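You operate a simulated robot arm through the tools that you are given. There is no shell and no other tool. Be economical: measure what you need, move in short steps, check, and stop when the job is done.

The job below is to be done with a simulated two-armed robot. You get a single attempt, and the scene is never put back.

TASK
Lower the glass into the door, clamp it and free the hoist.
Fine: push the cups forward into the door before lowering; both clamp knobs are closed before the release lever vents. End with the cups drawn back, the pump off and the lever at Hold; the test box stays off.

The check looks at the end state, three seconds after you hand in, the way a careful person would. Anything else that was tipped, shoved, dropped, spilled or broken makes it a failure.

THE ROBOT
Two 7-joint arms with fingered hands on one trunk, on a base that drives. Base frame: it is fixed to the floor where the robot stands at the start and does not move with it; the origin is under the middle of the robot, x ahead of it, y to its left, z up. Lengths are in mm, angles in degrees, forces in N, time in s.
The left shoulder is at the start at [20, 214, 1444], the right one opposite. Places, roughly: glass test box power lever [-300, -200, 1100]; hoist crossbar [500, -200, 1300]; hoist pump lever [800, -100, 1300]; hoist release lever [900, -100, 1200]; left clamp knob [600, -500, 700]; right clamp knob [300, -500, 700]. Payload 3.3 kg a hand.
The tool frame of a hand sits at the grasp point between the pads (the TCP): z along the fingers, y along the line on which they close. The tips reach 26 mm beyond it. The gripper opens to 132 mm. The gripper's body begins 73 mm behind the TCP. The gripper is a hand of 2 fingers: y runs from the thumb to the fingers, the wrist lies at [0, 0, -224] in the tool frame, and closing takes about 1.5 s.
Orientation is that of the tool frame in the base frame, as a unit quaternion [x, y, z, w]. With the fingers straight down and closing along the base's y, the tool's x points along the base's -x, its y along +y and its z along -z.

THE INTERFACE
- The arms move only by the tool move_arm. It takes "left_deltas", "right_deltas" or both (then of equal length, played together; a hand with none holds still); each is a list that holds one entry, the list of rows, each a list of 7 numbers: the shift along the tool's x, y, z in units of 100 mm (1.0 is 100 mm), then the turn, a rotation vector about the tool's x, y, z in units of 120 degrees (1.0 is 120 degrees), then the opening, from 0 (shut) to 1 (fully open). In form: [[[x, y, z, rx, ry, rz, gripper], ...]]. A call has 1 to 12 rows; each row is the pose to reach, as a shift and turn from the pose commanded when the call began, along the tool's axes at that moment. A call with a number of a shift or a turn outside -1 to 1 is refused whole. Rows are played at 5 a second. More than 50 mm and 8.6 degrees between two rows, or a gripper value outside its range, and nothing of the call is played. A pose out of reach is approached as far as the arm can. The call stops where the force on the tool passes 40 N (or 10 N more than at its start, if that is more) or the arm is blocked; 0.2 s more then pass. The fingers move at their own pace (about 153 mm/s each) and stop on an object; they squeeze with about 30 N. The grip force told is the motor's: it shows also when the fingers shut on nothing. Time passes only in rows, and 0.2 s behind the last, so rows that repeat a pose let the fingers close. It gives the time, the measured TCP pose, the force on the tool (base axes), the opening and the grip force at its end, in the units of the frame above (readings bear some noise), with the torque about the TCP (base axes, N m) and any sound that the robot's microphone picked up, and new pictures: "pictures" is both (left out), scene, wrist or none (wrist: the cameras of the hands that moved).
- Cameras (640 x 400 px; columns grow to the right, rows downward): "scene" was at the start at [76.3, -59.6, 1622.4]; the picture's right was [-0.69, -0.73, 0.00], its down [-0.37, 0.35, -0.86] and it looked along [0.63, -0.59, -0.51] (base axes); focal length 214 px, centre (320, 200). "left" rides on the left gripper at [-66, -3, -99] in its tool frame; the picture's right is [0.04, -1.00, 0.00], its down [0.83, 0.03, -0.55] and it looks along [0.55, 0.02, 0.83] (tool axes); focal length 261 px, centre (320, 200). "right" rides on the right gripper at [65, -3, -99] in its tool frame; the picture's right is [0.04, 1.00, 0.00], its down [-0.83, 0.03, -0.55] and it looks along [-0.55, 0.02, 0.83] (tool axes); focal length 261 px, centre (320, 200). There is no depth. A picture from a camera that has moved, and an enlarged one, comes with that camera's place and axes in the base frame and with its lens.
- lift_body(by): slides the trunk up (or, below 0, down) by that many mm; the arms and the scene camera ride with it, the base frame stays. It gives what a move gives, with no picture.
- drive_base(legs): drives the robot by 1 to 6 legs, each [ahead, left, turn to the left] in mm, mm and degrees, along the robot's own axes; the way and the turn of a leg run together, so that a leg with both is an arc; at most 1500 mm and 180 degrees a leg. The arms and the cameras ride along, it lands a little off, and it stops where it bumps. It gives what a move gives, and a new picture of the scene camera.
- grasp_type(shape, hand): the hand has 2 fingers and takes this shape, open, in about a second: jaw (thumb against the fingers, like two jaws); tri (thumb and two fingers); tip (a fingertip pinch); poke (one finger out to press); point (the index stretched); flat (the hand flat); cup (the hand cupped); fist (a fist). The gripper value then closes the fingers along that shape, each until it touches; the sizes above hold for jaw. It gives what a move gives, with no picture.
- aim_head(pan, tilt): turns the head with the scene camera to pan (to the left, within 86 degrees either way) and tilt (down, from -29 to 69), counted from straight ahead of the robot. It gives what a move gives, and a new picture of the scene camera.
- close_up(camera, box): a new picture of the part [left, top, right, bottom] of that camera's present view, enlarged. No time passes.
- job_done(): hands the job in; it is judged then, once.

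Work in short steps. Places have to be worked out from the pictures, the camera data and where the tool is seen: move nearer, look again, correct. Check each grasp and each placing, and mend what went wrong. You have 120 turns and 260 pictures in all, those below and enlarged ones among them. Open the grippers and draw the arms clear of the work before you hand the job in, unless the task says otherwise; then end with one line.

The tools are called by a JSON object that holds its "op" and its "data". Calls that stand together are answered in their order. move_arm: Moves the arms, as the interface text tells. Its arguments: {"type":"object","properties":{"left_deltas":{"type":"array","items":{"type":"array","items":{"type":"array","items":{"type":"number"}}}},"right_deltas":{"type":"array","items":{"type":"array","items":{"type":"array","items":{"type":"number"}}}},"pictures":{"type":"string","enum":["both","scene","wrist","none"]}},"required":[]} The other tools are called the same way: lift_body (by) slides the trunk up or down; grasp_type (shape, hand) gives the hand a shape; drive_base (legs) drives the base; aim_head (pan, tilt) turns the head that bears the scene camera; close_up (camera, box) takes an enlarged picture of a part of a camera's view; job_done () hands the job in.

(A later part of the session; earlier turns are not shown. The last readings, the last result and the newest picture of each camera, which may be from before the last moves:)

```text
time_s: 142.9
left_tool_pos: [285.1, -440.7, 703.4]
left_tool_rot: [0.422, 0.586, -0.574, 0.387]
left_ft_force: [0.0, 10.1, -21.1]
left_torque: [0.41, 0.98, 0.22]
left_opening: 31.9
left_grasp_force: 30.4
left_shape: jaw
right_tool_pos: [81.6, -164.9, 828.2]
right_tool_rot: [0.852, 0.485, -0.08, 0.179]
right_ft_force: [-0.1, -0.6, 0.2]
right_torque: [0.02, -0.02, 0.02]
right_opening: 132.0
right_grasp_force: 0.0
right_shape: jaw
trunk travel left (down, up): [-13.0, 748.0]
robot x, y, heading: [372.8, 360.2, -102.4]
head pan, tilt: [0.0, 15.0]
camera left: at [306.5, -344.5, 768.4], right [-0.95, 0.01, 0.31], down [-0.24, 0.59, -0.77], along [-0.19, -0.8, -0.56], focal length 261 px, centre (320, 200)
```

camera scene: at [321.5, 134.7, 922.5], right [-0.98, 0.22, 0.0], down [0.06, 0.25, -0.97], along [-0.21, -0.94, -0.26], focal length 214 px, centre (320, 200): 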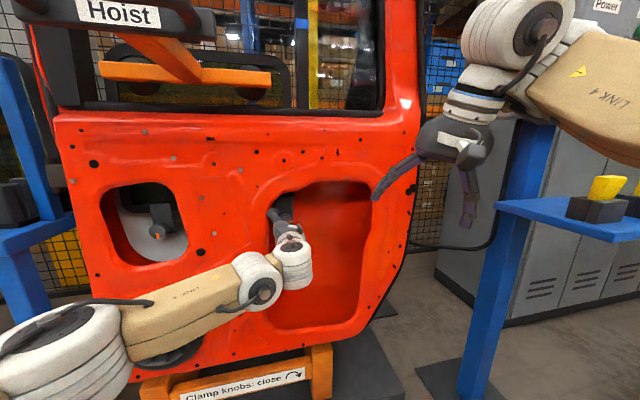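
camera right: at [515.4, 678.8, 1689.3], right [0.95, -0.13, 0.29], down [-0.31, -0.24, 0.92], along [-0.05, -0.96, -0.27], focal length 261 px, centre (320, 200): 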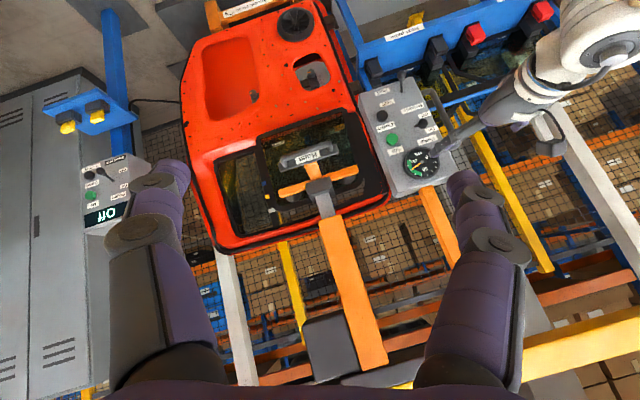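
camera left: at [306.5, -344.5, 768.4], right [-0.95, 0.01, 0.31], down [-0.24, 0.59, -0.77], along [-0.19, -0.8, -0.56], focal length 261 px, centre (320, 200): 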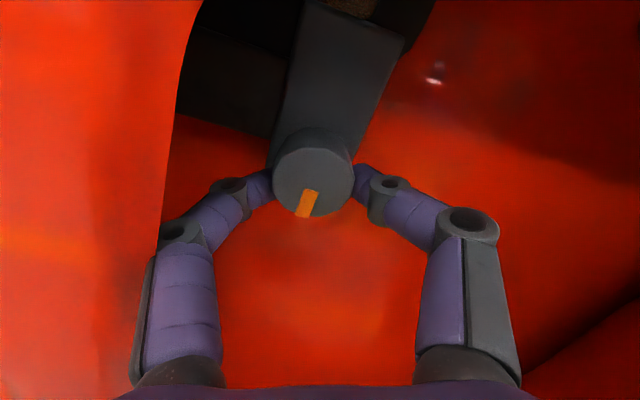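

The knob stays straight down while the hand slips: it's at the stop, closed. Release and back out.

{"op": "move_arm", "data": {"left_deltas": [[[0, 0, 0, 0, 0, 0, 0.25], [0, 0, 0, 0, 0, 0, 0.5], [0, 0, 0, 0, 0, 0, 0.5], [0, 0, 0, 0, 0, 0, 0.5]]], "pictures": "none"}}

{"op": "drive_base", "data": {"legs": [[-290, -64, 0]]}}

{"op": "close_up", "data": {"camera": "scene", "box": [100, 100, 420, 300]}}

```text
time_s: 143.9
left_tool_pos: [286.0, -439.2, 708.3]
left_tool_rot: [0.418, 0.585, -0.576, 0.389]
left_ft_force: [-4.8, -1.5, 2.2]
left_torque: [0.01, 0.01, 0.02]
left_opening: 61.8
left_grasp_force: 0.0
left_shape: jaw
right_tool_pos: [80.6, -165.0, 830.3]
right_tool_rot: [0.852, 0.485, -0.081, 0.18]
right_ft_force: [0.9, 0.6, -0.6]
right_torque: [-0.02, -0.02, 0.02]
right_opening: 132.1
right_grasp_force: 0.0
right_shape: jaw
trunk travel left (down, up): [-13.0, 748.0]
robot x, y, heading: [372.9, 359.8, -102.8]
head pan, tilt: [0.0, 15.0]
```

```text
time_s: 146.0
left_tool_pos: [280.5, -146.1, 706.4]
left_tool_rot: [0.42, 0.584, -0.577, 0.386]
left_ft_force: [0.5, -0.3, 0.7]
left_torque: [0.01, 0.01, 0.01]
left_opening: 65.2
left_grasp_force: 0.0
left_shape: jaw
right_tool_pos: [77.2, 130.3, 828.6]
right_tool_rot: [0.854, 0.481, -0.082, 0.179]
right_ft_force: [0.0, 0.9, 0.0]
right_torque: [-0.01, -0.03, 0.01]
right_opening: 131.9
right_grasp_force: 0.0
right_shape: jaw
trunk travel left (down, up): [-13.0, 748.0]
robot x, y, heading: [374.2, 652.0, -103.2]
head pan, tilt: [0.0, 15.0]
camera scene: at [321.3, 428.3, 922.5], right [-0.97, 0.23, 0.0], down [0.06, 0.25, -0.97], along [-0.22, -0.94, -0.26], focal length 214 px, centre (320, 200)
```

scene: 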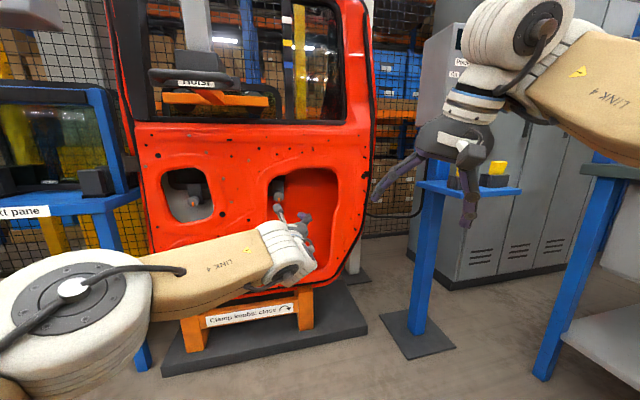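

```text
2.00 times, centred on (260, 200) of scene
camera zoom: at [321.3, 428.3, 922.5], right [-0.97, 0.23, 0.0], down [0.06, 0.25, -0.97], along [-0.22, -0.94, -0.26], focal length 429 px, centre (440, 200)
```

zoom: 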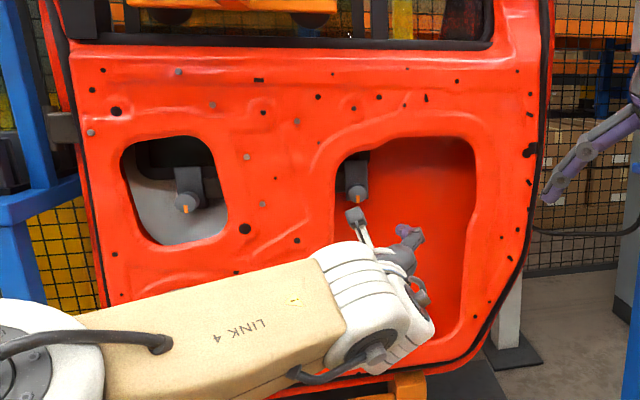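

Both clamp pointers are down. Now back off, square the robot up again, restore the hand's yaw/lateral and raise the trunk for the release lever (ball ≈ (850,-70,1163)).

{"op": "drive_base", "data": {"legs": [[-300, 0, 0], [0, 0, 13]]}}

{"op": "lift_body", "data": {"by": 400}}

{"op": "move_arm", "data": {"left_deltas": [[[-0.07, 0.19, 0, 0.034, 0.013, 0, 0], [-0.14, 0.38, 0, 0.067, 0.025, 0, 0], [-0.21, 0.56, 0, 0.101, 0.038, 0, 0], [-0.28, 0.75, 0, 0.101, 0.038, 0, 0]]], "pictures": "none"}}

```text
time_s: 148.8
left_tool_pos: [525.7, 146.8, 707.1]
left_tool_rot: [0.355, 0.626, -0.532, 0.446]
left_ft_force: [-0.5, -0.4, -0.3]
left_torque: [-0.02, -0.01, 0.03]
left_opening: 65.6
left_grasp_force: 0.0
left_shape: jaw
right_tool_pos: [267.3, 373.8, 829.6]
right_tool_rot: [0.797, 0.571, -0.062, 0.187]
right_ft_force: [0.1, -0.1, 0.0]
right_torque: [0.03, 0.02, 0.0]
right_opening: 131.9
right_grasp_force: 0.0
right_shape: jaw
trunk travel left (down, up): [-13.0, 748.0]
robot x, y, heading: [441.8, 947.9, -91.0]
head pan, tilt: [0.0, 15.0]
camera scene: at [441.6, 715.5, 922.5], right [-1.0, 0.01, 0.0], down [0.0, 0.26, -0.97], along [-0.01, -0.97, -0.26], focal length 214 px, centre (320, 200)
```

scene: 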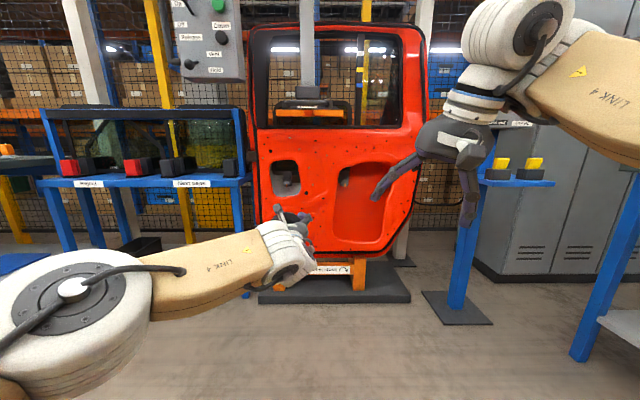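

```text
time_s: 152.6
left_tool_pos: [531.5, 205.9, 1274.2]
left_tool_rot: [-0.299, -0.564, 0.599, -0.484]
left_ft_force: [-0.1, -0.6, -0.4]
left_torque: [-0.01, 0.01, -0.02]
left_opening: 65.7
left_grasp_force: 0.0
left_shape: jaw
right_tool_pos: [267.4, 494.8, 1381.9]
right_tool_rot: [0.756, 0.555, -0.15, 0.313]
right_ft_force: [-0.7, 0.0, -0.3]
right_torque: [-0.03, -0.03, 0.03]
right_opening: 131.9
right_grasp_force: 0.1
right_shape: jaw
trunk travel left (down, up): [-413.0, 348.0]
robot x, y, heading: [448.8, 943.9, -90.8]
head pan, tilt: [0.0, 15.0]
```

```text
time_s: 153.6
left_tool_pos: [606.5, 219.5, 1269.0]
left_tool_rot: [-0.374, -0.515, 0.644, -0.425]
left_ft_force: [-0.5, -0.9, 0.1]
left_torque: [0.04, -0.03, -0.03]
left_opening: 0.0
left_grasp_force: 30.3
left_shape: jaw
right_tool_pos: [269.6, 494.4, 1381.6]
right_tool_rot: [0.756, 0.555, -0.15, 0.313]
right_ft_force: [-0.1, -0.2, -0.2]
right_torque: [0.02, -0.02, 0.0]
right_opening: 132.0
right_grasp_force: 0.1
right_shape: jaw
trunk travel left (down, up): [-413.0, 348.0]
robot x, y, heading: [443.7, 942.3, -90.7]
head pan, tilt: [0.0, 15.0]
```

The trunk leans as it rises, so the hand pitched up 11°. I level the pitch and then the roll, and drive left to the panel.

{"op": "move_arm", "data": {"left_deltas": [[[0, 0, 0, -0.026, 0.039, 0, 0], [0, 0, 0, -0.052, 0.078, 0, 0]]], "pictures": "none"}}

{"op": "move_arm", "data": {"left_deltas": [[[0, 0, 0, 0, 0, 0.06, 0], [0, 0, 0, 0, 0, 0.12, 0], [0, 0, 0, 0, 0, 0.17, 0]]], "pictures": "none"}}

{"op": "drive_base", "data": {"legs": [[0, 243, 0]]}}

{"op": "close_up", "data": {"camera": "left", "box": [160, 0, 480, 200]}}

```text
time_s: 154.2
left_tool_pos: [606.4, 220.4, 1270.4]
left_tool_rot: [0.401, 0.583, -0.582, 0.402]
left_ft_force: [-0.2, 1.3, 0.7]
left_torque: [-0.01, 0.01, 0.02]
left_opening: 0.1
left_grasp_force: 29.9
left_shape: jaw
right_tool_pos: [268.0, 495.4, 1380.9]
right_tool_rot: [0.756, 0.555, -0.151, 0.313]
right_ft_force: [-0.1, -0.1, 0.5]
right_torque: [0.0, -0.03, 0.02]
right_opening: 131.8
right_grasp_force: 0.1
right_shape: jaw
trunk travel left (down, up): [-413.0, 348.0]
robot x, y, heading: [445.9, 946.6, -90.8]
head pan, tilt: [0.0, 15.0]
```

```text
time_s: 155.0
left_tool_pos: [607.0, 221.1, 1271.2]
left_tool_rot: [0.498, 0.502, -0.501, 0.499]
left_ft_force: [0.7, 0.5, -0.3]
left_torque: [0.02, 0.0, -0.01]
left_opening: 0.2
left_grasp_force: 29.8
left_shape: jaw
right_tool_pos: [270.0, 494.7, 1381.0]
right_tool_rot: [0.756, 0.555, -0.151, 0.313]
right_ft_force: [0.2, 0.0, 0.1]
right_torque: [-0.01, -0.03, 0.01]
right_opening: 131.6
right_grasp_force: 0.1
right_shape: jaw
trunk travel left (down, up): [-413.0, 348.0]
robot x, y, heading: [446.1, 945.8, -90.5]
head pan, tilt: [0.0, 15.0]
```

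```text
time_s: 156.8
left_tool_pos: [855.9, 219.1, 1270.0]
left_tool_rot: [0.496, 0.503, -0.501, 0.499]
left_ft_force: [-0.7, 0.0, 0.7]
left_torque: [0.01, 0.0, -0.04]
left_opening: 0.1
left_grasp_force: 30.0
left_shape: jaw
right_tool_pos: [517.8, 492.1, 1381.2]
right_tool_rot: [0.755, 0.557, -0.151, 0.313]
right_ft_force: [0.9, 0.2, 0.1]
right_torque: [-0.05, 0.03, 0.0]
right_opening: 132.0
right_grasp_force: 0.0
right_shape: jaw
trunk travel left (down, up): [-413.0, 348.0]
robot x, y, heading: [689.9, 943.6, -90.5]
head pan, tilt: [0.0, 15.0]
camera scene: at [689.1, 826.7, 1335.4], right [-1.0, 0.01, 0.0], down [0.0, 0.26, -0.97], along [-0.01, -0.97, -0.26], focal length 214 px, centre (320, 200)
```

scene: 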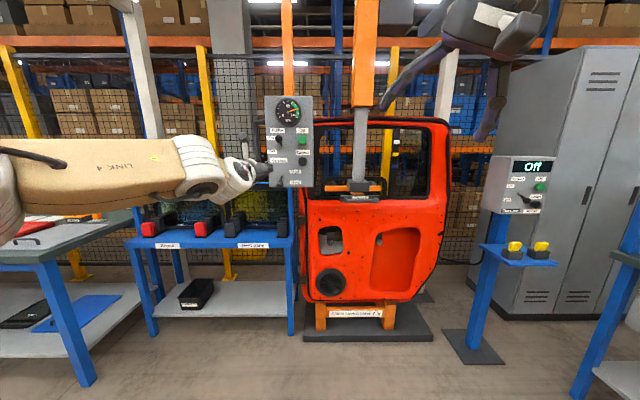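

```text
2.00 times, centred on (320, 100) of left
camera zoom: at [851.1, 318.6, 1335.4], right [-1.0, -0.01, -0.03], down [0.02, 0.55, -0.83], along [0.02, -0.83, -0.55], focal length 521 px, centre (320, 400)
```

zoom: 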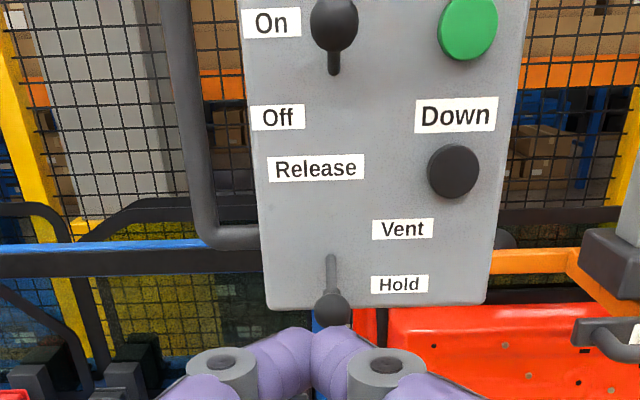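

Levers are clear: release ball ≈(848,-67,1167) pointing down (Hold), pivot (848,-112,1190). I lower to z≈1136 and approach below the ball.

{"op": "lift_body", "data": {"by": -134}}

{"op": "drive_base", "data": {"legs": [[205, -8, 0]]}}

{"op": "close_up", "data": {"camera": "left", "box": [160, 0, 480, 200]}}

```text
time_s: 158.4
left_tool_pos: [853.0, 219.9, 1137.2]
left_tool_rot: [0.497, 0.503, -0.501, 0.5]
left_ft_force: [0.0, 0.4, -0.2]
left_torque: [0.03, -0.01, 0.0]
left_opening: 0.0
left_grasp_force: 30.2
left_shape: jaw
right_tool_pos: [515.9, 492.3, 1248.6]
right_tool_rot: [0.754, 0.557, -0.15, 0.313]
right_ft_force: [0.0, 1.3, -0.1]
right_torque: [0.0, -0.03, 0.01]
right_opening: 132.1
right_grasp_force: 0.1
right_shape: jaw
trunk travel left (down, up): [-279.0, 482.0]
robot x, y, heading: [687.8, 943.4, -90.3]
head pan, tilt: [0.0, 15.0]
```

```text
time_s: 160.1
left_tool_pos: [846.3, 12.3, 1136.0]
left_tool_rot: [0.496, 0.504, -0.499, 0.501]
left_ft_force: [-0.1, -0.6, 0.1]
left_torque: [0.03, 0.0, -0.02]
left_opening: 0.3
left_grasp_force: 30.4
left_shape: jaw
right_tool_pos: [507.4, 283.0, 1248.0]
right_tool_rot: [0.754, 0.558, -0.149, 0.312]
right_ft_force: [0.4, 0.5, 0.3]
right_torque: [0.01, 0.01, 0.03]
right_opening: 131.9
right_grasp_force: 0.2
right_shape: jaw
trunk travel left (down, up): [-279.0, 482.0]
robot x, y, heading: [678.8, 735.6, -90.3]
head pan, tilt: [0.0, 15.0]
camera scene: at [678.6, 594.8, 1199.8], right [-1.0, 0.01, 0.0], down [0.0, 0.26, -0.97], along [-0.01, -0.97, -0.26], focal length 214 px, centre (320, 200)
```

scene: 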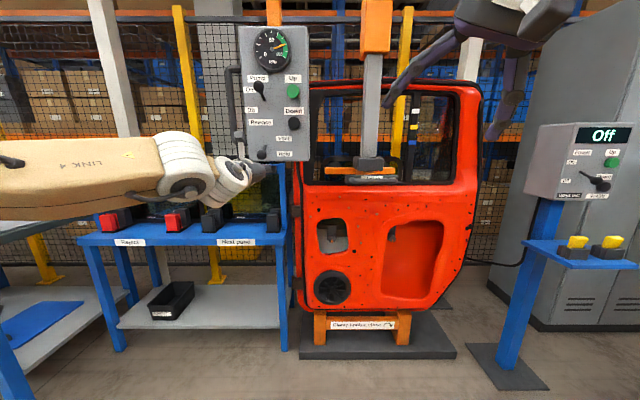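

```text
2.00 times, centred on (320, 100) of left
camera zoom: at [842.3, 110.9, 1200.9], right [-1.0, -0.01, -0.03], down [0.02, 0.55, -0.83], along [0.03, -0.83, -0.55], focal length 521 px, centre (320, 400)
```

zoom: 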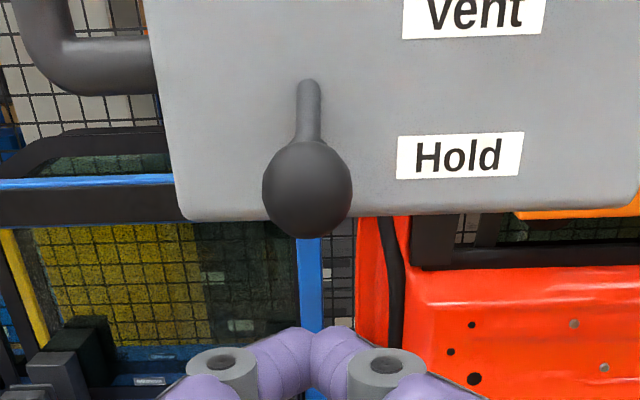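

Ball refined: (850,-75,1163), r≈15. Lower 6 mm and advance 76 under it.

{"op": "lift_body", "data": {"by": -7}}

{"op": "drive_base", "data": {"legs": [[74, 4, 0]]}}

{"op": "close_up", "data": {"camera": "left", "box": [160, 0, 480, 260]}}

```text
time_s: 160.6
left_tool_pos: [845.5, 12.8, 1130.8]
left_tool_rot: [0.497, 0.503, -0.501, 0.5]
left_ft_force: [-0.2, 1.2, 0.0]
left_torque: [0.02, 0.03, -0.03]
left_opening: 0.1
left_grasp_force: 30.5
left_shape: jaw
right_tool_pos: [507.8, 284.8, 1240.2]
right_tool_rot: [0.754, 0.558, -0.15, 0.313]
right_ft_force: [-0.1, 0.1, -0.5]
right_torque: [-0.04, -0.03, -0.03]
right_opening: 132.0
right_grasp_force: 0.1
right_shape: jaw
trunk travel left (down, up): [-272.0, 489.0]
robot x, y, heading: [676.0, 732.9, -90.5]
head pan, tilt: [0.0, 15.0]
```

```text
time_s: 161.7
left_tool_pos: [850.2, -62.2, 1129.1]
left_tool_rot: [0.496, 0.504, -0.499, 0.5]
left_ft_force: [-0.2, -0.6, 0.1]
left_torque: [-0.05, -0.01, -0.02]
left_opening: 0.0
left_grasp_force: 30.3
left_shape: jaw
right_tool_pos: [510.9, 208.5, 1240.0]
right_tool_rot: [0.753, 0.559, -0.148, 0.313]
right_ft_force: [-0.9, -0.9, 0.0]
right_torque: [0.02, 0.02, 0.0]
right_opening: 132.0
right_grasp_force: 0.0
right_shape: jaw
trunk travel left (down, up): [-272.0, 489.0]
robot x, y, heading: [683.6, 660.8, -90.3]
head pan, tilt: [0.0, 15.0]
camera scene: at [682.4, 519.6, 1192.6], right [-1.0, 0.0, 0.0], down [0.0, 0.26, -0.97], along [0.0, -0.97, -0.26], focal length 214 px, centre (320, 200)
```

scene: 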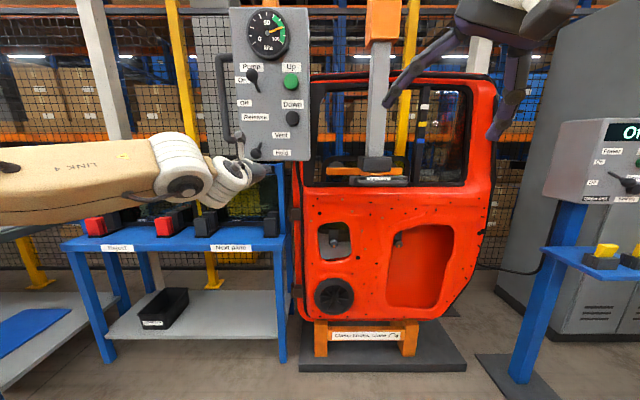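

```text
1.54 times, centred on (320, 130) of left
camera zoom: at [846.8, 37.5, 1193.6], right [-1.0, -0.01, -0.03], down [0.02, 0.55, -0.83], along [0.03, -0.83, -0.55], focal length 401 px, centre (320, 308)
```

zoom: 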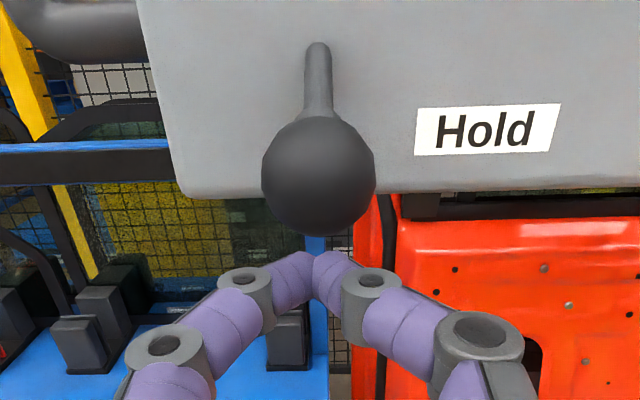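

Fingertips are just below the ball. I raise the hand 65 mm to flip the lever to Vent.

{"op": "move_arm", "data": {"left_deltas": [[[-0.1, 0, 0, 0, 0, 0, 0], [-0.2, 0, 0, 0, 0, 0, 0], [-0.3, 0, 0, 0, 0, 0, 0], [-0.4, 0, 0, 0, 0, 0, 0], [-0.5, 0, 0, 0, 0, 0, 0], [-0.6, 0, 0, 0, 0, 0, 0], [-0.68, 0, 0, 0, 0, 0, 0]]], "pictures": "both"}}

```text
time_s: 163.3
left_tool_pos: [850.6, -61.1, 1196.7]
left_tool_rot: [0.495, 0.506, -0.499, 0.5]
left_ft_force: [0.2, 1.4, -2.1]
left_torque: [0.0, 0.02, -0.04]
left_opening: 0.2
left_grasp_force: 30.1
left_shape: jaw
right_tool_pos: [511.7, 209.7, 1239.6]
right_tool_rot: [0.753, 0.559, -0.149, 0.313]
right_ft_force: [-0.1, -0.1, 1.0]
right_torque: [-0.01, 0.02, 0.0]
right_opening: 132.1
right_grasp_force: 0.0
right_shape: jaw
trunk travel left (down, up): [-272.0, 489.0]
robot x, y, heading: [685.2, 663.2, -90.2]
head pan, tilt: [0.0, 15.0]
camera scene: at [682.4, 520.7, 1192.7], right [-1.0, 0.0, 0.0], down [0.0, 0.26, -0.97], along [0.0, -0.97, -0.26], focal length 214 px, centre (320, 200)
camera left: at [845.8, 38.3, 1261.8], right [-1.0, -0.01, -0.03], down [0.02, 0.55, -0.83], along [0.03, -0.83, -0.55], focal length 261 px, centre (320, 200)
```

scene: 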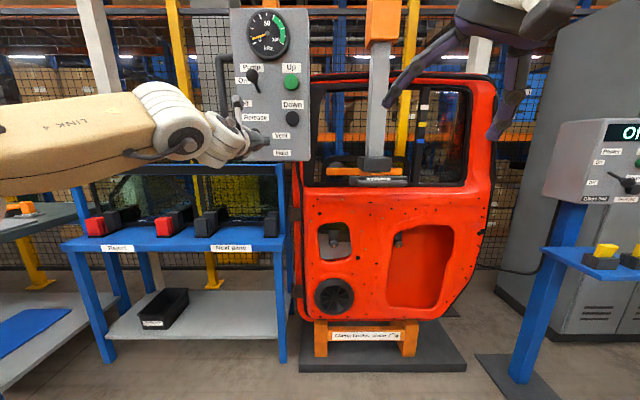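
left: 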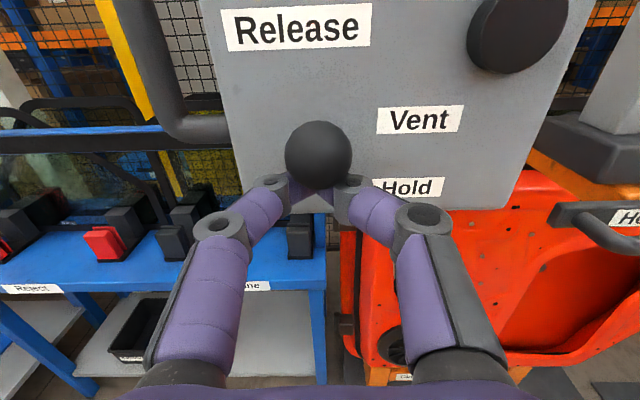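

Lever is at Vent and the gauge is falling. I check the gauge, then retreat.

{"op": "close_up", "data": {"camera": "scene", "box": [225, 0, 315, 70]}}

{"op": "drive_base", "data": {"legs": [[-110, 0, 0]]}}

{"op": "close_up", "data": {"camera": "left", "box": [160, 0, 480, 260]}}

{"op": "close_up", "data": {"camera": "scene", "box": [220, 0, 420, 200]}}

```text
5.71 times, centred on (270, 35) of scene
camera zoom: at [682.4, 520.7, 1192.7], right [-1.0, 0.0, 0.0], down [0.0, 0.26, -0.97], along [0.0, -0.97, -0.26], focal length 1226 px, centre (606, 1143)
```

zoom: 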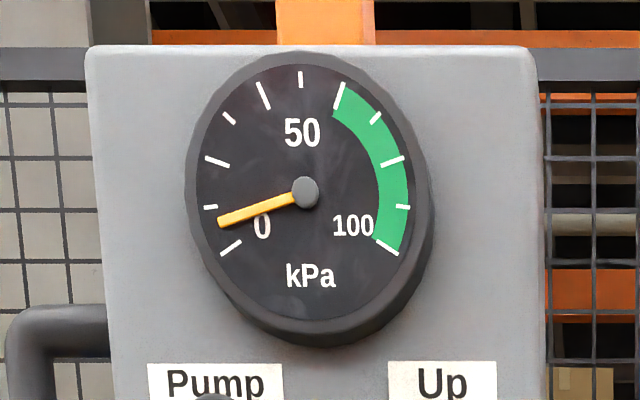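

```text
time_s: 164.4
left_tool_pos: [849.6, 49.1, 1198.1]
left_tool_rot: [0.495, 0.504, -0.5, 0.501]
left_ft_force: [0.8, 0.7, 0.6]
left_torque: [-0.01, 0.01, 0.01]
left_opening: 0.0
left_grasp_force: 29.8
left_shape: jaw
right_tool_pos: [511.7, 320.0, 1241.1]
right_tool_rot: [0.754, 0.558, -0.15, 0.313]
right_ft_force: [0.1, 0.4, 0.2]
right_torque: [-0.01, -0.01, -0.01]
right_opening: 131.8
right_grasp_force: 0.0
right_shape: jaw
trunk travel left (down, up): [-272.0, 489.0]
robot x, y, heading: [681.4, 768.8, -90.5]
head pan, tilt: [0.0, 15.0]
camera scene: at [682.6, 630.1, 1193.0], right [-1.0, 0.01, 0.0], down [0.0, 0.26, -0.97], along [-0.01, -0.97, -0.26], focal length 214 px, centre (320, 200)
```

scene: 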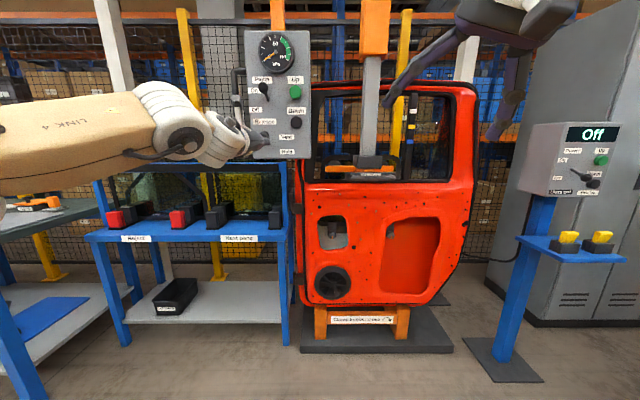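

```text
1.54 times, centred on (320, 130) of left
camera zoom: at [845.4, 147.8, 1263.3], right [-1.0, -0.01, -0.03], down [0.02, 0.55, -0.83], along [0.03, -0.83, -0.55], focal length 401 px, centre (320, 308)
```

zoom: 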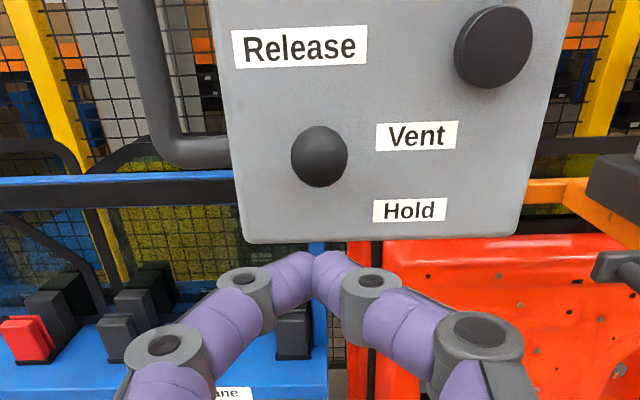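

```text
2.00 times, centred on (320, 100) of scene
camera zoom: at [682.6, 630.1, 1193.0], right [-1.0, 0.01, 0.0], down [0.0, 0.26, -0.97], along [-0.01, -0.97, -0.26], focal length 429 px, centre (320, 400)
```

zoom: 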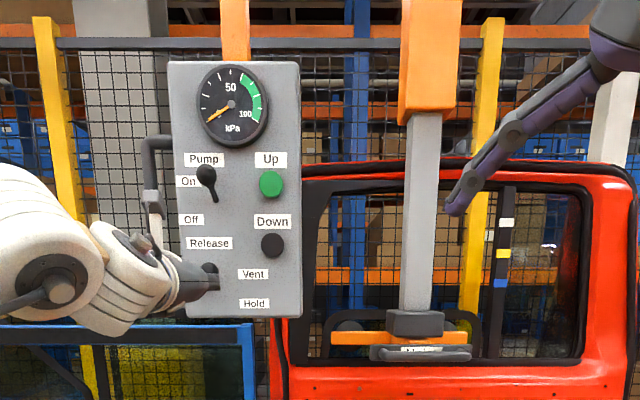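

Vacuum is at zero, lever at Vent. Next the pump: ball at ≈(845,-72,1352); I raise 190 to come above it.

{"op": "lift_body", "data": {"by": 190}}

{"op": "close_up", "data": {"camera": "left", "box": [160, 0, 480, 260]}}

```text
time_s: 166.5
left_tool_pos: [849.0, 47.6, 1387.5]
left_tool_rot: [0.497, 0.503, -0.5, 0.5]
left_ft_force: [-0.9, 0.4, -0.1]
left_torque: [0.0, 0.01, 0.01]
left_opening: 0.0
left_grasp_force: 30.0
left_shape: jaw
right_tool_pos: [512.8, 318.2, 1430.5]
right_tool_rot: [0.753, 0.56, -0.148, 0.314]
right_ft_force: [0.5, -0.4, 0.1]
right_torque: [0.0, 0.0, -0.01]
right_opening: 132.0
right_grasp_force: 0.1
right_shape: jaw
trunk travel left (down, up): [-462.0, 299.0]
robot x, y, heading: [681.9, 770.5, -90.4]
head pan, tilt: [0.0, 15.0]
```

```text
1.54 times, centred on (320, 130) of left
camera zoom: at [845.3, 146.2, 1452.1], right [-1.0, -0.01, -0.03], down [0.02, 0.55, -0.83], along [0.03, -0.83, -0.55], focal length 401 px, centre (320, 308)
```

zoom: 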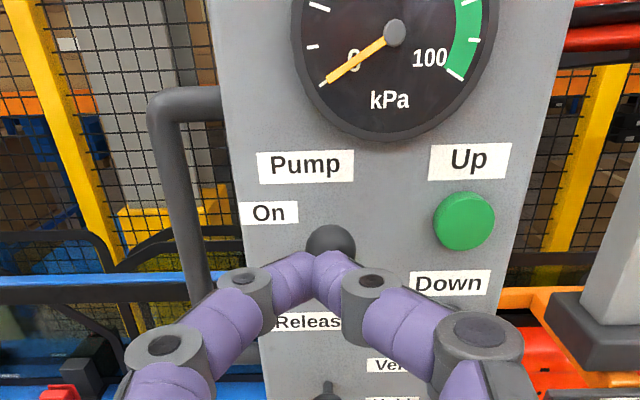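

Ball at z≈1349; my finger is above with 13 mm clearance. Advance 110 and push down.

{"op": "drive_base", "data": {"legs": [[108, -2, 0]]}}

{"op": "move_arm", "data": {"left_deltas": [[[0.1, 0, 0, 0, 0, 0, 0], [0.2, 0, 0, 0, 0, 0, 0], [0.3, 0, 0, 0, 0, 0, 0], [0.4, 0, 0, 0, 0, 0, 0], [0.5, 0, 0, 0, 0, 0, 0], [0.6, 0, 0, 0, 0, 0, 0], [0.67, 0, 0, 0, 0, 0, 0]]], "pictures": "wrist"}}

```text
time_s: 167.7
left_tool_pos: [849.3, -65.5, 1385.9]
left_tool_rot: [0.496, 0.504, -0.499, 0.501]
left_ft_force: [0.2, -0.3, -1.1]
left_torque: [-0.05, 0.01, 0.01]
left_opening: 0.0
left_grasp_force: 29.8
left_shape: jaw
right_tool_pos: [510.0, 204.5, 1429.8]
right_tool_rot: [0.753, 0.56, -0.147, 0.313]
right_ft_force: [-0.7, -1.4, 1.2]
right_torque: [0.03, 0.0, 0.02]
right_opening: 132.0
right_grasp_force: 0.1
right_shape: jaw
trunk travel left (down, up): [-462.0, 299.0]
robot x, y, heading: [682.0, 660.2, -90.0]
head pan, tilt: [0.0, 15.0]
camera scene: at [680.4, 546.7, 1384.5], right [-1.0, 0.0, 0.0], down [0.0, 0.26, -0.97], along [0.0, -0.97, -0.26], focal length 214 px, centre (320, 200)
```

scene: 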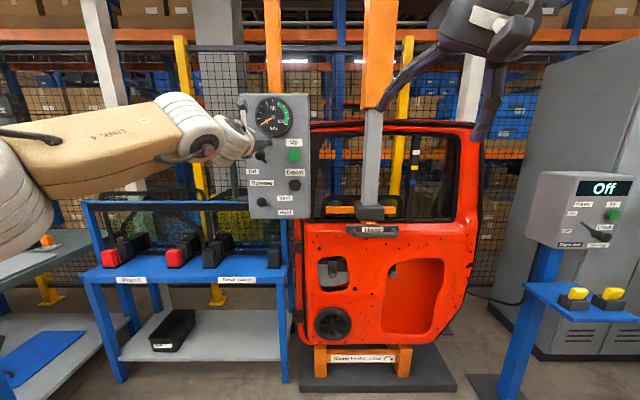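

```text
time_s: 169.3
left_tool_pos: [845.3, -63.4, 1322.5]
left_tool_rot: [0.494, 0.504, -0.5, 0.502]
left_ft_force: [-1.4, 2.0, 4.2]
left_torque: [-0.11, 0.0, -0.03]
left_opening: 0.0
left_grasp_force: 30.3
left_shape: jaw
right_tool_pos: [510.3, 209.1, 1431.0]
right_tool_rot: [0.752, 0.559, -0.148, 0.315]
right_ft_force: [-0.4, -0.3, 0.2]
right_torque: [-0.04, 0.06, 0.03]
right_opening: 132.1
right_grasp_force: 0.1
right_shape: jaw
trunk travel left (down, up): [-462.0, 299.0]
robot x, y, heading: [680.2, 658.9, -90.0]
head pan, tilt: [0.0, 15.0]
camera left: at [842.2, 35.9, 1386.7], right [-1.0, -0.01, -0.03], down [0.02, 0.55, -0.83], along [0.03, -0.83, -0.55], focal length 261 px, centre (320, 200)
```

left: 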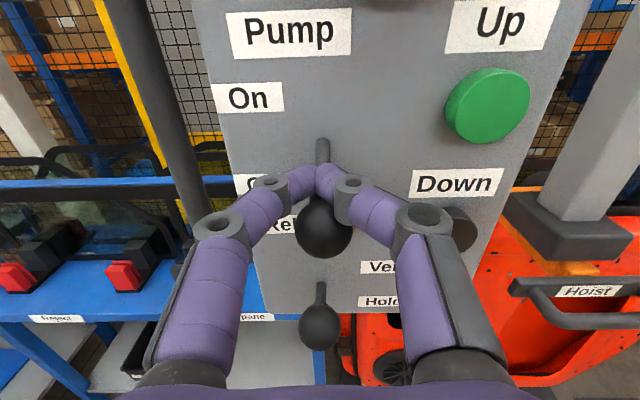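

The pump ball is nearly at Off; I push 8 mm more to be sure it's fully over, then retreat up and back.

{"op": "move_arm", "data": {"left_deltas": [[[0.05, 0, 0, 0, 0, 0, 0], [0.1, 0, 0, 0, 0, 0, 0], [0.1, 0, 0, 0, 0, 0, 0], [0, 0, 0, 0, 0, 0, 0], [-0.1, 0, 0, 0, 0, 0, 0]]], "pictures": "none"}}

{"op": "drive_base", "data": {"legs": [[-120, 0, 0]]}}

{"op": "close_up", "data": {"camera": "left", "box": [0, 0, 640, 400]}}

```text
time_s: 170.5
left_tool_pos: [847.2, -64.5, 1326.0]
left_tool_rot: [0.497, 0.506, -0.497, 0.5]
left_ft_force: [0.1, 0.0, -0.3]
left_torque: [-0.02, -0.01, -0.03]
left_opening: 0.0
left_grasp_force: 30.1
left_shape: jaw
right_tool_pos: [511.3, 206.3, 1430.9]
right_tool_rot: [0.753, 0.559, -0.148, 0.313]
right_ft_force: [-0.5, 0.1, 0.0]
right_torque: [0.02, 0.04, -0.02]
right_opening: 131.9
right_grasp_force: 0.0
right_shape: jaw
trunk travel left (down, up): [-462.0, 299.0]
robot x, y, heading: [681.7, 662.8, -90.4]
head pan, tilt: [0.0, 15.0]
```

```text
time_s: 171.8
left_tool_pos: [847.7, 58.3, 1331.4]
left_tool_rot: [0.495, 0.504, -0.5, 0.501]
left_ft_force: [0.0, 0.8, 0.2]
left_torque: [0.02, -0.03, -0.02]
left_opening: 0.0
left_grasp_force: 29.7
left_shape: jaw
right_tool_pos: [511.0, 330.6, 1431.2]
right_tool_rot: [0.753, 0.559, -0.148, 0.315]
right_ft_force: [0.3, 0.7, 0.0]
right_torque: [-0.01, -0.02, 0.0]
right_opening: 132.0
right_grasp_force: 0.0
right_shape: jaw
trunk travel left (down, up): [-462.0, 299.0]
robot x, y, heading: [681.1, 779.9, -90.5]
head pan, tilt: [0.0, 15.0]
camera scene: at [680.9, 671.1, 1384.8], right [-1.0, 0.0, 0.0], down [0.0, 0.26, -0.97], along [0.0, -0.97, -0.26], focal length 214 px, centre (320, 200)
```

scene: 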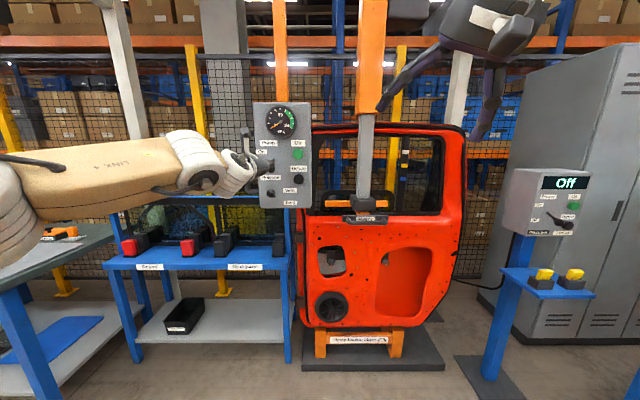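

```text
1.00 times, centred on (320, 200) of left
camera zoom: at [842.8, 157.4, 1396.6], right [-1.0, -0.01, -0.03], down [0.02, 0.55, -0.83], along [0.03, -0.83, -0.55], focal length 261 px, centre (320, 200)
```

zoom: 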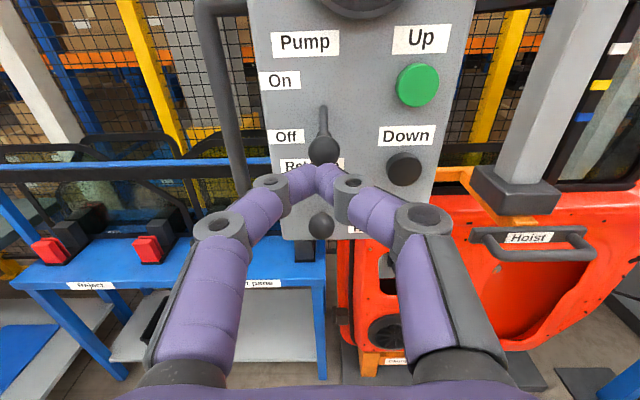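

Pump is at Off. Now draw the cups back (while still vented): roll the hand −90°, lower, and move to the handle bar at ≈(472,-180,1072).

{"op": "move_arm", "data": {"left_deltas": [[[0, 0, 0, 0, 0, -0.07, 0], [0, 0, 0, 0, 0, -0.14, 0], [0, 0, 0, 0, 0, -0.21, 0], [0, 0, 0, 0, 0, -0.28, 0], [0, 0, 0, 0, 0, -0.35, 0], [0, 0, 0, 0, 0, -0.42, 0], [0, 0, 0, 0, 0, -0.49, 0], [0, 0, 0, 0, 0, -0.56, 0], [0, 0, 0, 0, 0, -0.63, 0], [0, 0, 0, 0, 0, -0.69, 1], [0, 0, 0, 0, 0, -0.75, 1]]], "pictures": "none"}}

{"op": "drive_base", "data": {"legs": [[0, -374, 0]]}}

{"op": "lift_body", "data": {"by": -258}}

{"op": "close_up", "data": {"camera": "left", "box": [0, 0, 640, 400]}}

```text
time_s: 174.2
left_tool_pos: [846.9, 57.3, 1329.0]
left_tool_rot: [0.008, -0.707, 0.707, 0.0]
left_ft_force: [0.9, -0.2, 0.5]
left_torque: [-0.02, 0.01, 0.02]
left_opening: 132.0
left_grasp_force: 0.0
left_shape: jaw
right_tool_pos: [511.1, 329.1, 1431.6]
right_tool_rot: [0.753, 0.559, -0.148, 0.315]
right_ft_force: [-0.2, -0.3, -0.5]
right_torque: [-0.01, -0.02, 0.06]
right_opening: 131.8
right_grasp_force: 0.2
right_shape: jaw
trunk travel left (down, up): [-462.0, 299.0]
robot x, y, heading: [680.9, 781.4, -90.1]
head pan, tilt: [0.0, 15.0]
```

```text
time_s: 176.6
left_tool_pos: [467.3, 58.3, 1330.2]
left_tool_rot: [0.005, -0.707, 0.708, 0.002]
left_ft_force: [-0.2, 0.1, 0.2]
left_torque: [0.01, 0.01, 0.03]
left_opening: 132.0
left_grasp_force: 0.1
left_shape: jaw
right_tool_pos: [133.8, 331.8, 1430.1]
right_tool_rot: [0.755, 0.557, -0.148, 0.314]
right_ft_force: [-0.4, 0.0, -0.4]
right_torque: [0.03, -0.01, -0.01]
right_opening: 132.1
right_grasp_force: 0.1
right_shape: jaw
trunk travel left (down, up): [-462.0, 299.0]
robot x, y, heading: [306.6, 780.7, -90.5]
head pan, tilt: [0.0, 15.0]
camera scene: at [305.0, 671.9, 1384.6], right [-1.0, 0.01, 0.0], down [0.0, 0.26, -0.97], along [-0.01, -0.97, -0.26], focal length 214 px, centre (320, 200)
```

scene: 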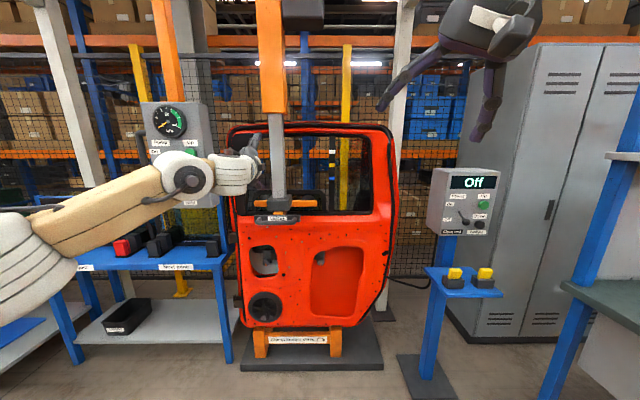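

```text
time_s: 179.2
left_tool_pos: [468.2, 59.8, 1073.2]
left_tool_rot: [0.004, -0.706, 0.708, 0.002]
left_ft_force: [-1.0, -0.3, -0.5]
left_torque: [-0.03, -0.01, 0.02]
left_opening: 131.8
left_grasp_force: 0.0
left_shape: jaw
right_tool_pos: [134.6, 316.4, 1159.4]
right_tool_rot: [0.76, 0.56, -0.138, 0.3]
right_ft_force: [0.0, -0.2, 0.1]
right_torque: [-0.01, 0.0, 0.01]
right_opening: 132.0
right_grasp_force: 0.0
right_shape: jaw
trunk travel left (down, up): [-204.0, 557.0]
robot x, y, heading: [307.6, 782.3, -90.7]
head pan, tilt: [0.0, 15.0]
```

```text
1.00 times, centred on (320, 200) of left
camera zoom: at [532.5, 158.1, 1074.9], right [-0.03, 0.0, 1.0], down [-0.83, 0.55, -0.03], along [-0.55, -0.84, -0.02], focal length 261 px, centre (320, 200)
```

zoom: 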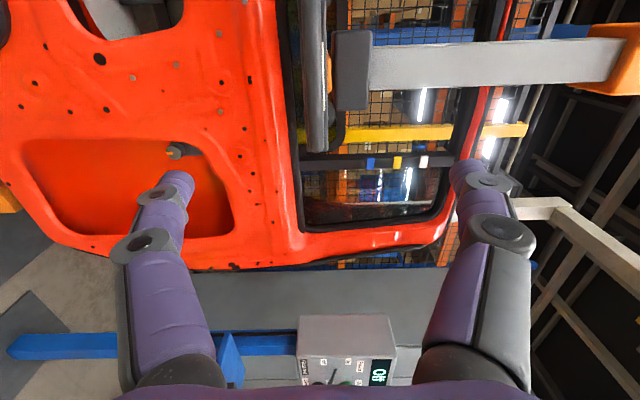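

The bar is level with the hand (z≈1072). Advance 160 and look closely.

{"op": "drive_base", "data": {"legs": [[160, 4, 0]]}}

{"op": "close_up", "data": {"camera": "left", "box": [160, 0, 480, 200]}}

```text
time_s: 180.6
left_tool_pos: [468.6, -105.8, 1072.3]
left_tool_rot: [0.003, -0.707, 0.707, 0.003]
left_ft_force: [0.4, 0.6, 0.1]
left_torque: [0.0, 0.01, -0.04]
left_opening: 131.9
left_grasp_force: 0.0
left_shape: jaw
right_tool_pos: [134.3, 151.4, 1158.9]
right_tool_rot: [0.761, 0.559, -0.137, 0.299]
right_ft_force: [-0.9, 0.4, 0.7]
right_torque: [0.0, 0.02, -0.05]
right_opening: 131.9
right_grasp_force: 0.1
right_shape: jaw
trunk travel left (down, up): [-204.0, 557.0]
robot x, y, heading: [308.3, 619.8, -90.6]
head pan, tilt: [0.0, 15.0]
camera scene: at [307.1, 458.3, 1123.2], right [-1.0, 0.01, 0.0], down [0.0, 0.26, -0.97], along [-0.01, -0.97, -0.26], focal length 214 px, centre (320, 200)
```

scene: 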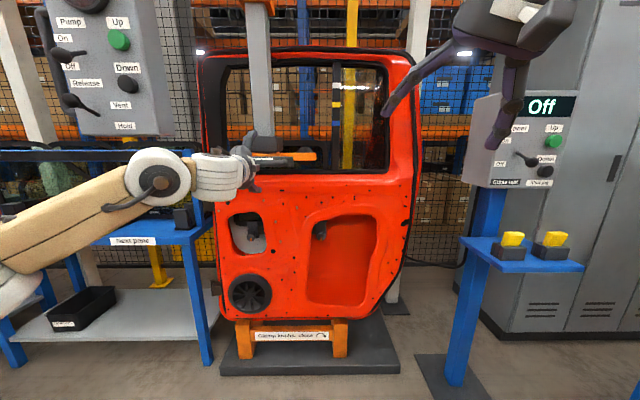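

```text
2.00 times, centred on (320, 100) of left
camera zoom: at [532.7, -7.8, 1073.9], right [-0.03, 0.0, 1.0], down [-0.83, 0.55, -0.03], along [-0.55, -0.83, -0.02], focal length 521 px, centre (320, 400)
```

zoom: 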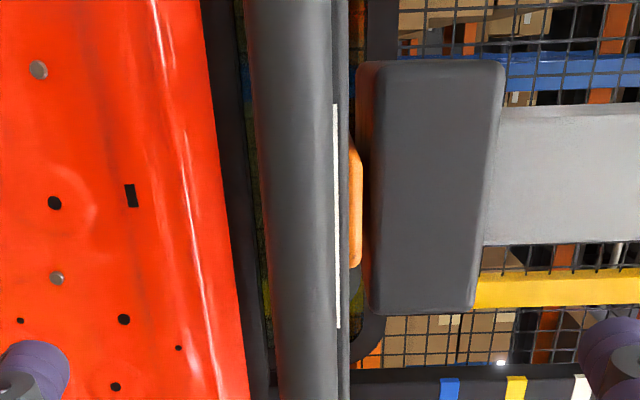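

Bar at y≈-155, z≈1067. Lower 5, advance 52, and grip.

{"op": "lift_body", "data": {"by": -5}}

{"op": "drive_base", "data": {"legs": [[52, 0, 0]]}}

{"op": "move_arm", "data": {"left_deltas": [[[0, 0, 0, 0, 0, 0, 0.5], [0, 0, 0, 0, 0, 0, 0], [0, 0, 0, 0, 0, 0, 0], [0, 0, 0, 0, 0, 0, 0], [0, 0, 0, 0, 0, 0, 0], [0, 0, 0, 0, 0, 0, 0], [0, 0, 0, 0, 0, 0, 0]]], "pictures": "wrist"}}

```text
time_s: 181.2
left_tool_pos: [468.6, -106.0, 1068.3]
left_tool_rot: [0.003, -0.707, 0.707, 0.003]
left_ft_force: [-0.3, -0.1, 0.7]
left_torque: [0.01, -0.02, -0.04]
left_opening: 131.7
left_grasp_force: 0.1
left_shape: jaw
right_tool_pos: [135.1, 152.8, 1154.0]
right_tool_rot: [0.761, 0.558, -0.138, 0.299]
right_ft_force: [1.5, 0.5, 0.4]
right_torque: [0.03, -0.02, 0.01]
right_opening: 132.1
right_grasp_force: 0.0
right_shape: jaw
trunk travel left (down, up): [-199.0, 562.0]
robot x, y, heading: [306.7, 620.1, -90.5]
head pan, tilt: [0.0, 15.0]
```

```text
time_s: 182.1
left_tool_pos: [468.5, -159.4, 1066.7]
left_tool_rot: [0.003, -0.707, 0.707, 0.001]
left_ft_force: [-0.9, 1.1, -0.6]
left_torque: [-0.02, -0.02, 0.0]
left_opening: 132.1
left_grasp_force: 0.1
left_shape: jaw
right_tool_pos: [134.9, 99.3, 1153.5]
right_tool_rot: [0.762, 0.559, -0.139, 0.298]
right_ft_force: [0.3, 0.1, 0.4]
right_torque: [0.04, 0.0, 0.02]
right_opening: 131.7
right_grasp_force: 0.0
right_shape: jaw
trunk travel left (down, up): [-199.0, 562.0]
robot x, y, heading: [307.9, 565.4, -90.7]
head pan, tilt: [0.0, 15.0]
camera scene: at [306.6, 404.6, 1118.0], right [-1.0, 0.01, 0.0], down [0.0, 0.26, -0.97], along [-0.01, -0.97, -0.26], focal length 214 px, centre (320, 200)
```

scene: 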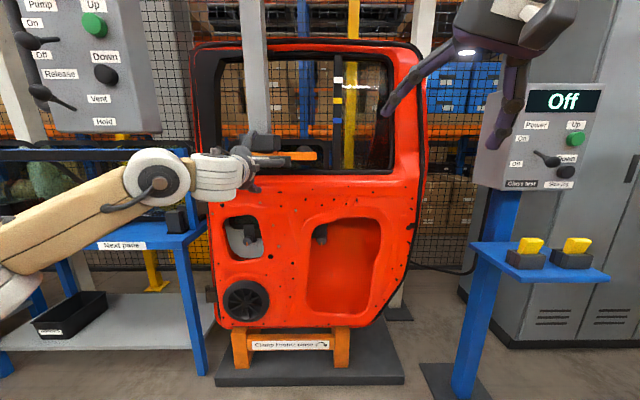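

```text
time_s: 183.7
left_tool_pos: [469.2, -159.1, 1068.6]
left_tool_rot: [-0.002, 0.707, -0.707, -0.001]
left_ft_force: [0.3, -5.3, 2.5]
left_torque: [-0.02, -0.01, 0.01]
left_opening: 0.0
left_grasp_force: 29.7
left_shape: jaw
right_tool_pos: [135.2, 98.3, 1153.3]
right_tool_rot: [0.761, 0.559, -0.138, 0.299]
right_ft_force: [0.6, 1.1, -0.2]
right_torque: [0.0, -0.04, -0.02]
right_opening: 132.0
right_grasp_force: 0.0
right_shape: jaw
trunk travel left (down, up): [-199.0, 562.0]
robot x, y, heading: [307.4, 568.3, -90.8]
head pan, tilt: [0.0, 15.0]
camera left: at [532.8, -59.5, 1069.1], right [-0.03, 0.0, 1.0], down [-0.83, 0.55, -0.03], along [-0.55, -0.83, -0.02], focal length 261 px, centre (320, 200)
```

left: 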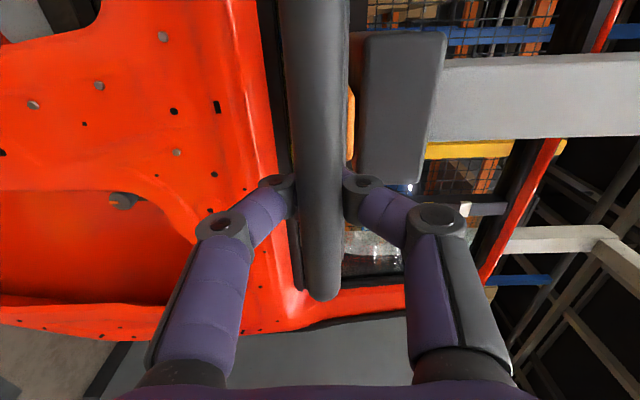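

Fingers fully closed behind the bar — a hook. I pull back 60 mm and check the glass stays.

{"op": "drive_base", "data": {"legs": [[-60, 0, 0]]}}

{"op": "close_up", "data": {"camera": "scene", "box": [170, 20, 430, 200]}}

```text
time_s: 184.7
left_tool_pos: [469.0, -95.5, 1067.3]
left_tool_rot: [0.003, -0.707, 0.707, 0.003]
left_ft_force: [0.9, -1.1, -0.3]
left_torque: [-0.02, 0.0, 0.01]
left_opening: 0.0
left_grasp_force: 29.8
left_shape: jaw
right_tool_pos: [135.3, 162.7, 1154.4]
right_tool_rot: [0.761, 0.559, -0.138, 0.299]
right_ft_force: [0.3, -0.5, 0.3]
right_torque: [-0.03, -0.02, -0.01]
right_opening: 131.6
right_grasp_force: 0.1
right_shape: jaw
trunk travel left (down, up): [-199.0, 562.0]
robot x, y, heading: [310.4, 629.0, -90.7]
head pan, tilt: [0.0, 15.0]
camera scene: at [307.4, 467.9, 1118.3], right [-1.0, 0.01, 0.0], down [0.0, 0.26, -0.97], along [-0.01, -0.97, -0.26], focal length 214 px, centre (320, 200)
```

scene: 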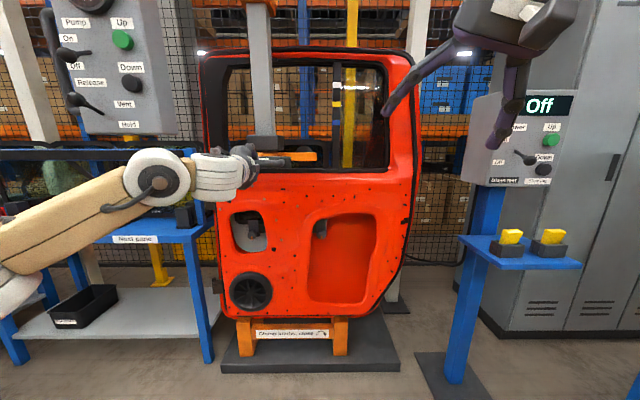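

```text
2.22 times, centred on (300, 110) of scene
camera zoom: at [307.4, 467.9, 1118.3], right [-1.0, 0.01, 0.0], down [0.0, 0.26, -0.97], along [-0.01, -0.97, -0.26], focal length 477 px, centre (364, 400)
```

zoom: 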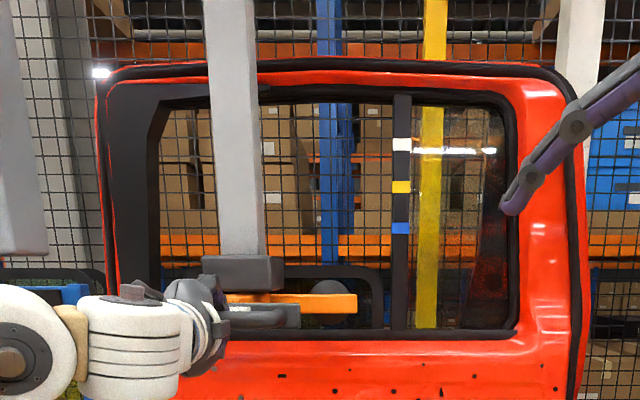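

The glass stays in the door and the hoist follows. Pull further 75 mm.

{"op": "drive_base", "data": {"legs": [[-75, 0, 0]]}}

{"op": "close_up", "data": {"camera": "scene", "box": [170, 20, 430, 200]}}

{"op": "close_up", "data": {"camera": "left", "box": [0, 0, 640, 400]}}

```text
time_s: 185.7
left_tool_pos: [470.8, -37.7, 1066.5]
left_tool_rot: [-0.006, 0.708, -0.706, -0.003]
left_ft_force: [-2.6, -18.6, 5.3]
left_torque: [-0.02, -0.03, -0.03]
left_opening: 0.0
left_grasp_force: 29.4
left_shape: jaw
right_tool_pos: [135.2, 221.4, 1154.5]
right_tool_rot: [0.762, 0.558, -0.138, 0.299]
right_ft_force: [0.6, -0.5, -0.2]
right_torque: [0.01, 0.03, 0.01]
right_opening: 132.1
right_grasp_force: 0.1
right_shape: jaw
trunk travel left (down, up): [-199.0, 562.0]
robot x, y, heading: [311.1, 688.9, -90.8]
head pan, tilt: [0.0, 15.0]
stopped in leg 1: the force on the tool passed its limit (the readings are from after the stop); the commanded pose is now the measured one
camera scene: at [307.6, 526.4, 1117.8], right [-1.0, 0.01, 0.0], down [0.0, 0.26, -0.97], along [-0.01, -0.97, -0.26], focal length 214 px, centre (320, 200)
```

scene: 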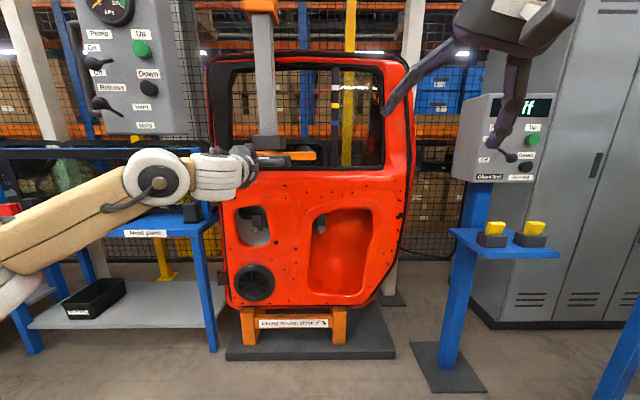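

```text
2.22 times, centred on (300, 110) of scene
camera zoom: at [307.6, 526.4, 1117.8], right [-1.0, 0.01, 0.0], down [0.0, 0.26, -0.97], along [-0.01, -0.97, -0.26], focal length 477 px, centre (364, 400)
```

zoom: 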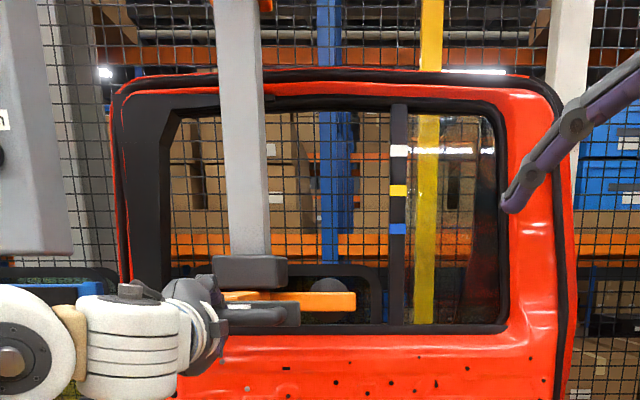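

```text
1.00 times, centred on (320, 200) of left
camera zoom: at [535.5, 60.7, 1068.0], right [-0.03, 0.0, 1.0], down [-0.84, 0.55, -0.02], along [-0.55, -0.84, -0.02], focal length 261 px, centre (320, 200)
```

zoom: 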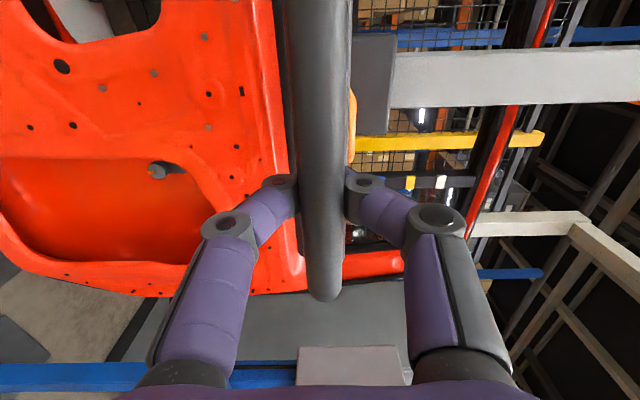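

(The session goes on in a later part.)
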